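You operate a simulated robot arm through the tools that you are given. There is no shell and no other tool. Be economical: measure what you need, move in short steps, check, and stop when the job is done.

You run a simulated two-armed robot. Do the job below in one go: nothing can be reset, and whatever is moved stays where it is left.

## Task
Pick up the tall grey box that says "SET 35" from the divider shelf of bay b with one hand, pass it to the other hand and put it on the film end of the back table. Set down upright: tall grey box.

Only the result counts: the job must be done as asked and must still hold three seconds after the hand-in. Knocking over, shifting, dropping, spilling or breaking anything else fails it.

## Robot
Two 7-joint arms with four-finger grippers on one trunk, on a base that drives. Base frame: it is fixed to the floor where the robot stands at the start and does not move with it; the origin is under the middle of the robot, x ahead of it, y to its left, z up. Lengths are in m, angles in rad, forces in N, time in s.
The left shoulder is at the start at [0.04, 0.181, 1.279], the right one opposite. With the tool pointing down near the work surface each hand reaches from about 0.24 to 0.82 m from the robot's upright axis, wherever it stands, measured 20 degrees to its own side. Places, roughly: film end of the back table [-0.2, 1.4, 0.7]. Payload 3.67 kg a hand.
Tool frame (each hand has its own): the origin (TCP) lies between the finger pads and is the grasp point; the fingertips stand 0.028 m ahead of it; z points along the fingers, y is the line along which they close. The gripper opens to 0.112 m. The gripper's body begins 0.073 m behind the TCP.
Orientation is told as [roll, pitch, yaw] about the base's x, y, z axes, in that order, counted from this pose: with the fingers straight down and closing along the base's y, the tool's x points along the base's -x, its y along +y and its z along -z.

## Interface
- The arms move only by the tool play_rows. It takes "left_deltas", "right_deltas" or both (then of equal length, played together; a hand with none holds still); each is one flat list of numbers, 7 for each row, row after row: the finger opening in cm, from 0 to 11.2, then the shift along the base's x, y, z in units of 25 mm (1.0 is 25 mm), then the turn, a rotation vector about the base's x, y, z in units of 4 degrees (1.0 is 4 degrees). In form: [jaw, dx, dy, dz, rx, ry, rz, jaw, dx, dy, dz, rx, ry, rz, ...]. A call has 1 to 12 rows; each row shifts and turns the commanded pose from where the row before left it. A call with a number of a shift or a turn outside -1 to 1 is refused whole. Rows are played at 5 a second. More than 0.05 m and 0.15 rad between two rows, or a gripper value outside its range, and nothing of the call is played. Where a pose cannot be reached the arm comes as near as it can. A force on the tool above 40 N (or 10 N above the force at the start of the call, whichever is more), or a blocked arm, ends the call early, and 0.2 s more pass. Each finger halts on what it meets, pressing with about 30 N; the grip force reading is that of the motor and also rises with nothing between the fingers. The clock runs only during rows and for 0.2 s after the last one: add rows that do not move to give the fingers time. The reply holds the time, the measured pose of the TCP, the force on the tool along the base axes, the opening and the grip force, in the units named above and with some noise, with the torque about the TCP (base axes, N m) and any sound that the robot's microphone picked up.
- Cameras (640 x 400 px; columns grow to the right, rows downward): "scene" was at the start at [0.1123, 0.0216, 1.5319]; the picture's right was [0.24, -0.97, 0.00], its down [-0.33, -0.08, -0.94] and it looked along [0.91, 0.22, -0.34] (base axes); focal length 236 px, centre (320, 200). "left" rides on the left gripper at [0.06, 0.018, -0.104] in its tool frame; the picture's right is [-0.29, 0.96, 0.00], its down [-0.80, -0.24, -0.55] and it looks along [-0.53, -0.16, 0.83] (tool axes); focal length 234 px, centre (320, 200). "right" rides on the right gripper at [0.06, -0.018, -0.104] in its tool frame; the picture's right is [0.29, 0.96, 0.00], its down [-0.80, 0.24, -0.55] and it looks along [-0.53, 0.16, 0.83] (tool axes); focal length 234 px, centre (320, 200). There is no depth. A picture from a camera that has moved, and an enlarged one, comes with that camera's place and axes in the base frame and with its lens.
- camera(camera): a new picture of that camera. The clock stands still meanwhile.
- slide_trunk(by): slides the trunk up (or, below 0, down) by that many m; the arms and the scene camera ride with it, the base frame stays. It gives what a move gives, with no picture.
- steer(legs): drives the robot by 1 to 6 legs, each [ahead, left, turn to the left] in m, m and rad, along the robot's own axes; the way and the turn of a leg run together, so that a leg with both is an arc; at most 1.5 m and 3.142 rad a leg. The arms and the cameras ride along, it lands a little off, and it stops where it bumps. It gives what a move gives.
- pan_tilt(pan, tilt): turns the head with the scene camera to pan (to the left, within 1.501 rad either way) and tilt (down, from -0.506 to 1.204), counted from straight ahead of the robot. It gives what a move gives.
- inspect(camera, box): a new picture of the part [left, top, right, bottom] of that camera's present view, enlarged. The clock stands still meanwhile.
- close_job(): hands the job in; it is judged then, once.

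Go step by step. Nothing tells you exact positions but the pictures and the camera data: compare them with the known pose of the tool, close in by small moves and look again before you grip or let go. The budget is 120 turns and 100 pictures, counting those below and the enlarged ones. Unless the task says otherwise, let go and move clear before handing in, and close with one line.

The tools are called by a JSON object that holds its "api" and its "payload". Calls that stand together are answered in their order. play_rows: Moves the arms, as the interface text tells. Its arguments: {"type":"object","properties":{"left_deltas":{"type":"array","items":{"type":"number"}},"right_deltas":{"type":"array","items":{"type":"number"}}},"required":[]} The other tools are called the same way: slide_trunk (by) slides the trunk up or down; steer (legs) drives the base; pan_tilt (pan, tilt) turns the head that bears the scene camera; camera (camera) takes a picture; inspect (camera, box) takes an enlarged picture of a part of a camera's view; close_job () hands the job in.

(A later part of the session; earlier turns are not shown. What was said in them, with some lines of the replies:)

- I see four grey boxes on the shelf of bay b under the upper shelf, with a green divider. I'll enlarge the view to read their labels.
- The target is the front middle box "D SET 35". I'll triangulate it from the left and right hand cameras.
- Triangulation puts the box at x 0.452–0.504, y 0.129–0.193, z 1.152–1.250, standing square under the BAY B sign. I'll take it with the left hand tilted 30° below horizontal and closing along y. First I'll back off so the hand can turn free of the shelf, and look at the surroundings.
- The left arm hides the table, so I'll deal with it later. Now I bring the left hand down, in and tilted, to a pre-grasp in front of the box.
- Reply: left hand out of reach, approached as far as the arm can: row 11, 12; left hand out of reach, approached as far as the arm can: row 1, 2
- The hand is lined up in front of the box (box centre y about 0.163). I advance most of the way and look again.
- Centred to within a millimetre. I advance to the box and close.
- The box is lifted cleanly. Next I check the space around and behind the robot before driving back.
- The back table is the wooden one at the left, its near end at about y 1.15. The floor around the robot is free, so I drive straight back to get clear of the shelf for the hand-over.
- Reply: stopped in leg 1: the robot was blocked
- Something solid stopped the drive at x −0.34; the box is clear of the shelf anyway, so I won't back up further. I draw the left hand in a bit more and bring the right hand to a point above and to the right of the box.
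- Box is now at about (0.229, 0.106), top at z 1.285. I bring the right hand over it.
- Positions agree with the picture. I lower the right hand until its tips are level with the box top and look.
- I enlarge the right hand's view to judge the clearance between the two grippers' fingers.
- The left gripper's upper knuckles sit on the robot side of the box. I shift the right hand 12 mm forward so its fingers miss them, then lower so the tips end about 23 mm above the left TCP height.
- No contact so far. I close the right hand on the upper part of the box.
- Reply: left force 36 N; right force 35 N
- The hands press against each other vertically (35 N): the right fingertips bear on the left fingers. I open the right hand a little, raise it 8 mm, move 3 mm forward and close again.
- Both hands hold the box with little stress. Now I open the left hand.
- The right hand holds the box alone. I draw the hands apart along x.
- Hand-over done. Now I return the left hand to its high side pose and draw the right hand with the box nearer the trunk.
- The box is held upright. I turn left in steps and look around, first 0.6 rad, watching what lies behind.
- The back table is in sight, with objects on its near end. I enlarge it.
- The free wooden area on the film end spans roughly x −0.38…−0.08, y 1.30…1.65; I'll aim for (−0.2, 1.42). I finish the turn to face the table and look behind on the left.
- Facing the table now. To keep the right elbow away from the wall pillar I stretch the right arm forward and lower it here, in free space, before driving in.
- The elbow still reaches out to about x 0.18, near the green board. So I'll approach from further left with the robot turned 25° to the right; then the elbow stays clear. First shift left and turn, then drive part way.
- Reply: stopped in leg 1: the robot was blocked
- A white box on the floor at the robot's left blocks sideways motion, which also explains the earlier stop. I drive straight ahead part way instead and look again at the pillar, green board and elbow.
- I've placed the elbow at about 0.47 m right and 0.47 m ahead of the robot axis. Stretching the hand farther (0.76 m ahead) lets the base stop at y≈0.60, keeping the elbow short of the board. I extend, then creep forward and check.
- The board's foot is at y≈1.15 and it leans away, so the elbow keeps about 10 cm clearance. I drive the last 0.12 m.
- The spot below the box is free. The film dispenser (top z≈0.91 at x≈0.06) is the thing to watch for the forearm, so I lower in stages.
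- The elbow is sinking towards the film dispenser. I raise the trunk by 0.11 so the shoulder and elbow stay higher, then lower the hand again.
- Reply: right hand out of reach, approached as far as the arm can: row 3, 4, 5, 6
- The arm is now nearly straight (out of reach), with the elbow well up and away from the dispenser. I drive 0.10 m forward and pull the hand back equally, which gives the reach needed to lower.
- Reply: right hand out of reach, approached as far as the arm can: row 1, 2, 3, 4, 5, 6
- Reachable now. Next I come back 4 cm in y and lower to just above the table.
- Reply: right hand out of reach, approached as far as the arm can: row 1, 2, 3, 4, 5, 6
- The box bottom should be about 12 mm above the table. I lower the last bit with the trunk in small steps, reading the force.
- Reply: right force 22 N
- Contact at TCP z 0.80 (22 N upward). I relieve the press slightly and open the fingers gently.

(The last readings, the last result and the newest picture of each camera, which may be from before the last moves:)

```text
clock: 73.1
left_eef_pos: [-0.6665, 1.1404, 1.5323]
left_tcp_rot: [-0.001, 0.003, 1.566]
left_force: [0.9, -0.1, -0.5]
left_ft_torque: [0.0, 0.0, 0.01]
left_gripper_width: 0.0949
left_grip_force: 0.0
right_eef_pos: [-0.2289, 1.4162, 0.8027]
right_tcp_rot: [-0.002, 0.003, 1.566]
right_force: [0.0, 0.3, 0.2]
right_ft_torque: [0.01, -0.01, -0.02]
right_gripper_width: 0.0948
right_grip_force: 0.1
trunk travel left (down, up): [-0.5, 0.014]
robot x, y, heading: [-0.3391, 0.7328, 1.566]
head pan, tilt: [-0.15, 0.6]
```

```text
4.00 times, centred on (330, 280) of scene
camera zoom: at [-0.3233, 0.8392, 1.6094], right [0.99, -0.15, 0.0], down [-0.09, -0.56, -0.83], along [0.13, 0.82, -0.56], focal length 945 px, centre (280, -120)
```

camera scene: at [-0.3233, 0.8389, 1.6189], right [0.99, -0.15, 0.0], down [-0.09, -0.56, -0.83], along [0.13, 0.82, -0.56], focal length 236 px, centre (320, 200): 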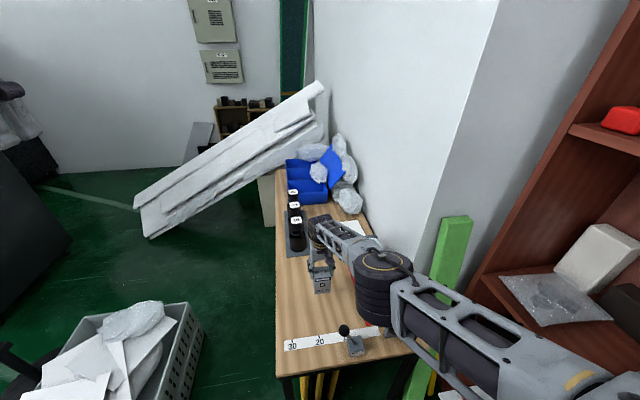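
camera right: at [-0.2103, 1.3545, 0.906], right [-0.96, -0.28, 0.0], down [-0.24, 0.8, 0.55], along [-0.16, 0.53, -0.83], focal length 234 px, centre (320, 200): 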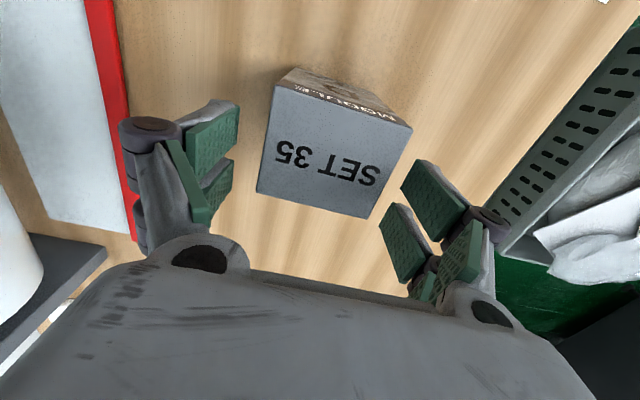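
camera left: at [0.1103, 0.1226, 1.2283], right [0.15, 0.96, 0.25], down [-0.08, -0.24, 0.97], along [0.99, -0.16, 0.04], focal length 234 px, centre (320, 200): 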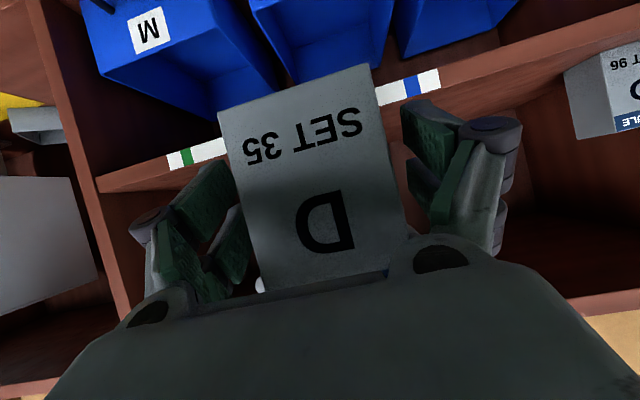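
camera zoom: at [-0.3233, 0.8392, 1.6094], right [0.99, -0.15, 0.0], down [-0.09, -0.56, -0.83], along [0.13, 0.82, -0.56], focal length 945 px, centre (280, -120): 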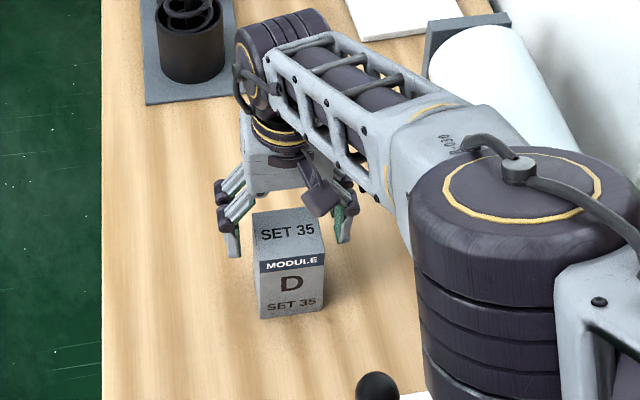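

The box stands upright and free. I raise the hand in small steps.

{"api": "play_rows", "payload": {"right_deltas": [9.5, 0, 0, 0.4, 0, 0, 0, 9.5, 0, 0, 0.4, 0, 0, 0, 9.5, 0, 0, 0, 0, 0, 0]}}

{"api": "play_rows", "payload": {"right_deltas": [9.5, 0, 0, 0.5, 0, 0, 0, 9.5, 0, 0, 0.5, 0, 0, 0, 9.5, 0, 0, 0.5, 0, 0, 0, 9.5, 0, 0, 0.5, 0, 0, 0, 9.5, 0, 0, 0.5, 0, 0, 0, 9.5, 0, 0, 0.5, 0, 0, 0, 9.5, 0, 0, 0.5, 0, 0, 0, 9.5, 0, 0, 0, 0, 0, 0]}}

{"api": "camera", "payload": {"camera": "scene"}}

{"api": "camera", "payload": {"camera": "right"}}

```text
clock: 73.9
left_eef_pos: [-0.6658, 1.1398, 1.5306]
left_tcp_rot: [-0.001, 0.003, 1.566]
left_force: [0.0, 0.0, 0.5]
left_ft_torque: [0.03, -0.01, 0.02]
left_gripper_width: 0.0951
left_grip_force: 0.1
right_eef_pos: [-0.23, 1.4237, 0.8176]
right_tcp_rot: [-0.002, 0.007, 1.563]
right_force: [0.5, 0.3, 0.0]
right_ft_torque: [-0.01, 0.0, 0.01]
right_gripper_width: 0.095
right_grip_force: 0.0
right hand out of reach, approached as far as the arm can: row 1, 2
trunk travel left (down, up): [-0.5, 0.014]
robot x, y, heading: [-0.3369, 0.7314, 1.566]
head pan, tilt: [-0.15, 0.6]
```

```text
clock: 75.7
left_eef_pos: [-0.6669, 1.1398, 1.5317]
left_tcp_rot: [0.0, 0.004, 1.567]
left_force: [-0.6, 0.4, 0.0]
left_ft_torque: [-0.02, -0.01, -0.03]
left_gripper_width: 0.0948
left_grip_force: 0.0
right_eef_pos: [-0.2375, 1.4557, 0.8907]
right_tcp_rot: [-0.002, 0.008, 1.565]
right_force: [0.9, -0.4, 0.0]
right_ft_torque: [-0.01, -0.03, 0.01]
right_gripper_width: 0.0954
right_grip_force: 0.0
right hand out of reach, approached as far as the arm can: row 1, 2, 3, 4, 5, 6, 7
trunk travel left (down, up): [-0.5, 0.014]
robot x, y, heading: [-0.3405, 0.7333, 1.565]
head pan, tilt: [-0.15, 0.6]
```

```text
38 pictures are left
camera scene: at [-0.3232, 0.8395, 1.6093], right [0.99, -0.15, 0.0], down [-0.09, -0.56, -0.82], along [0.13, 0.81, -0.57], focal length 236 px, centre (320, 200)
```

scene: 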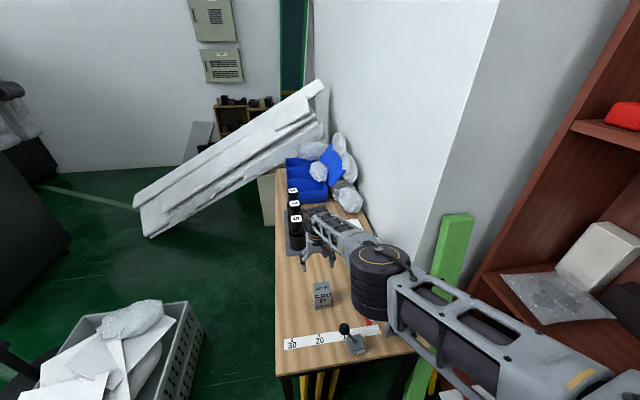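

```text
37 pictures are left
camera right: at [-0.2191, 1.3942, 0.9957], right [-0.96, -0.28, 0.0], down [-0.24, 0.8, 0.55], along [-0.16, 0.53, -0.84], focal length 234 px, centre (320, 200)
```

right: 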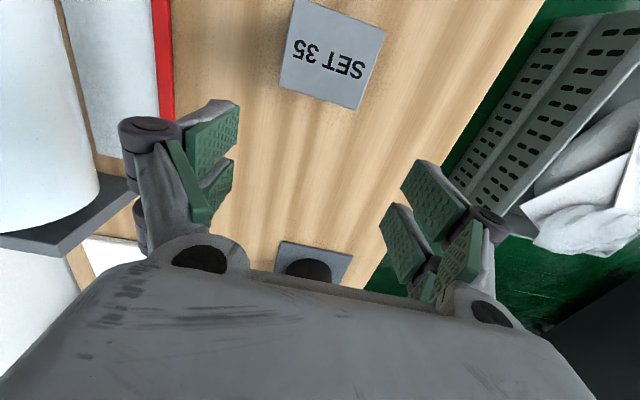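

The tall grey box "SET 35" stands upright on the film end, the right hand is open and clear above it, and nothing else appears to have moved on the table. I hand in.

{"api": "close_job", "payload": {}}

```text
The job is handed in.
```

The job is handed in: the left hand took the tall grey "SET 35" box from bay b and passed it to the right. It now stands upright on the film end of the back table, with the hand clear; the base did bump a white box on the floor twice, and I saw no sign that it moved.
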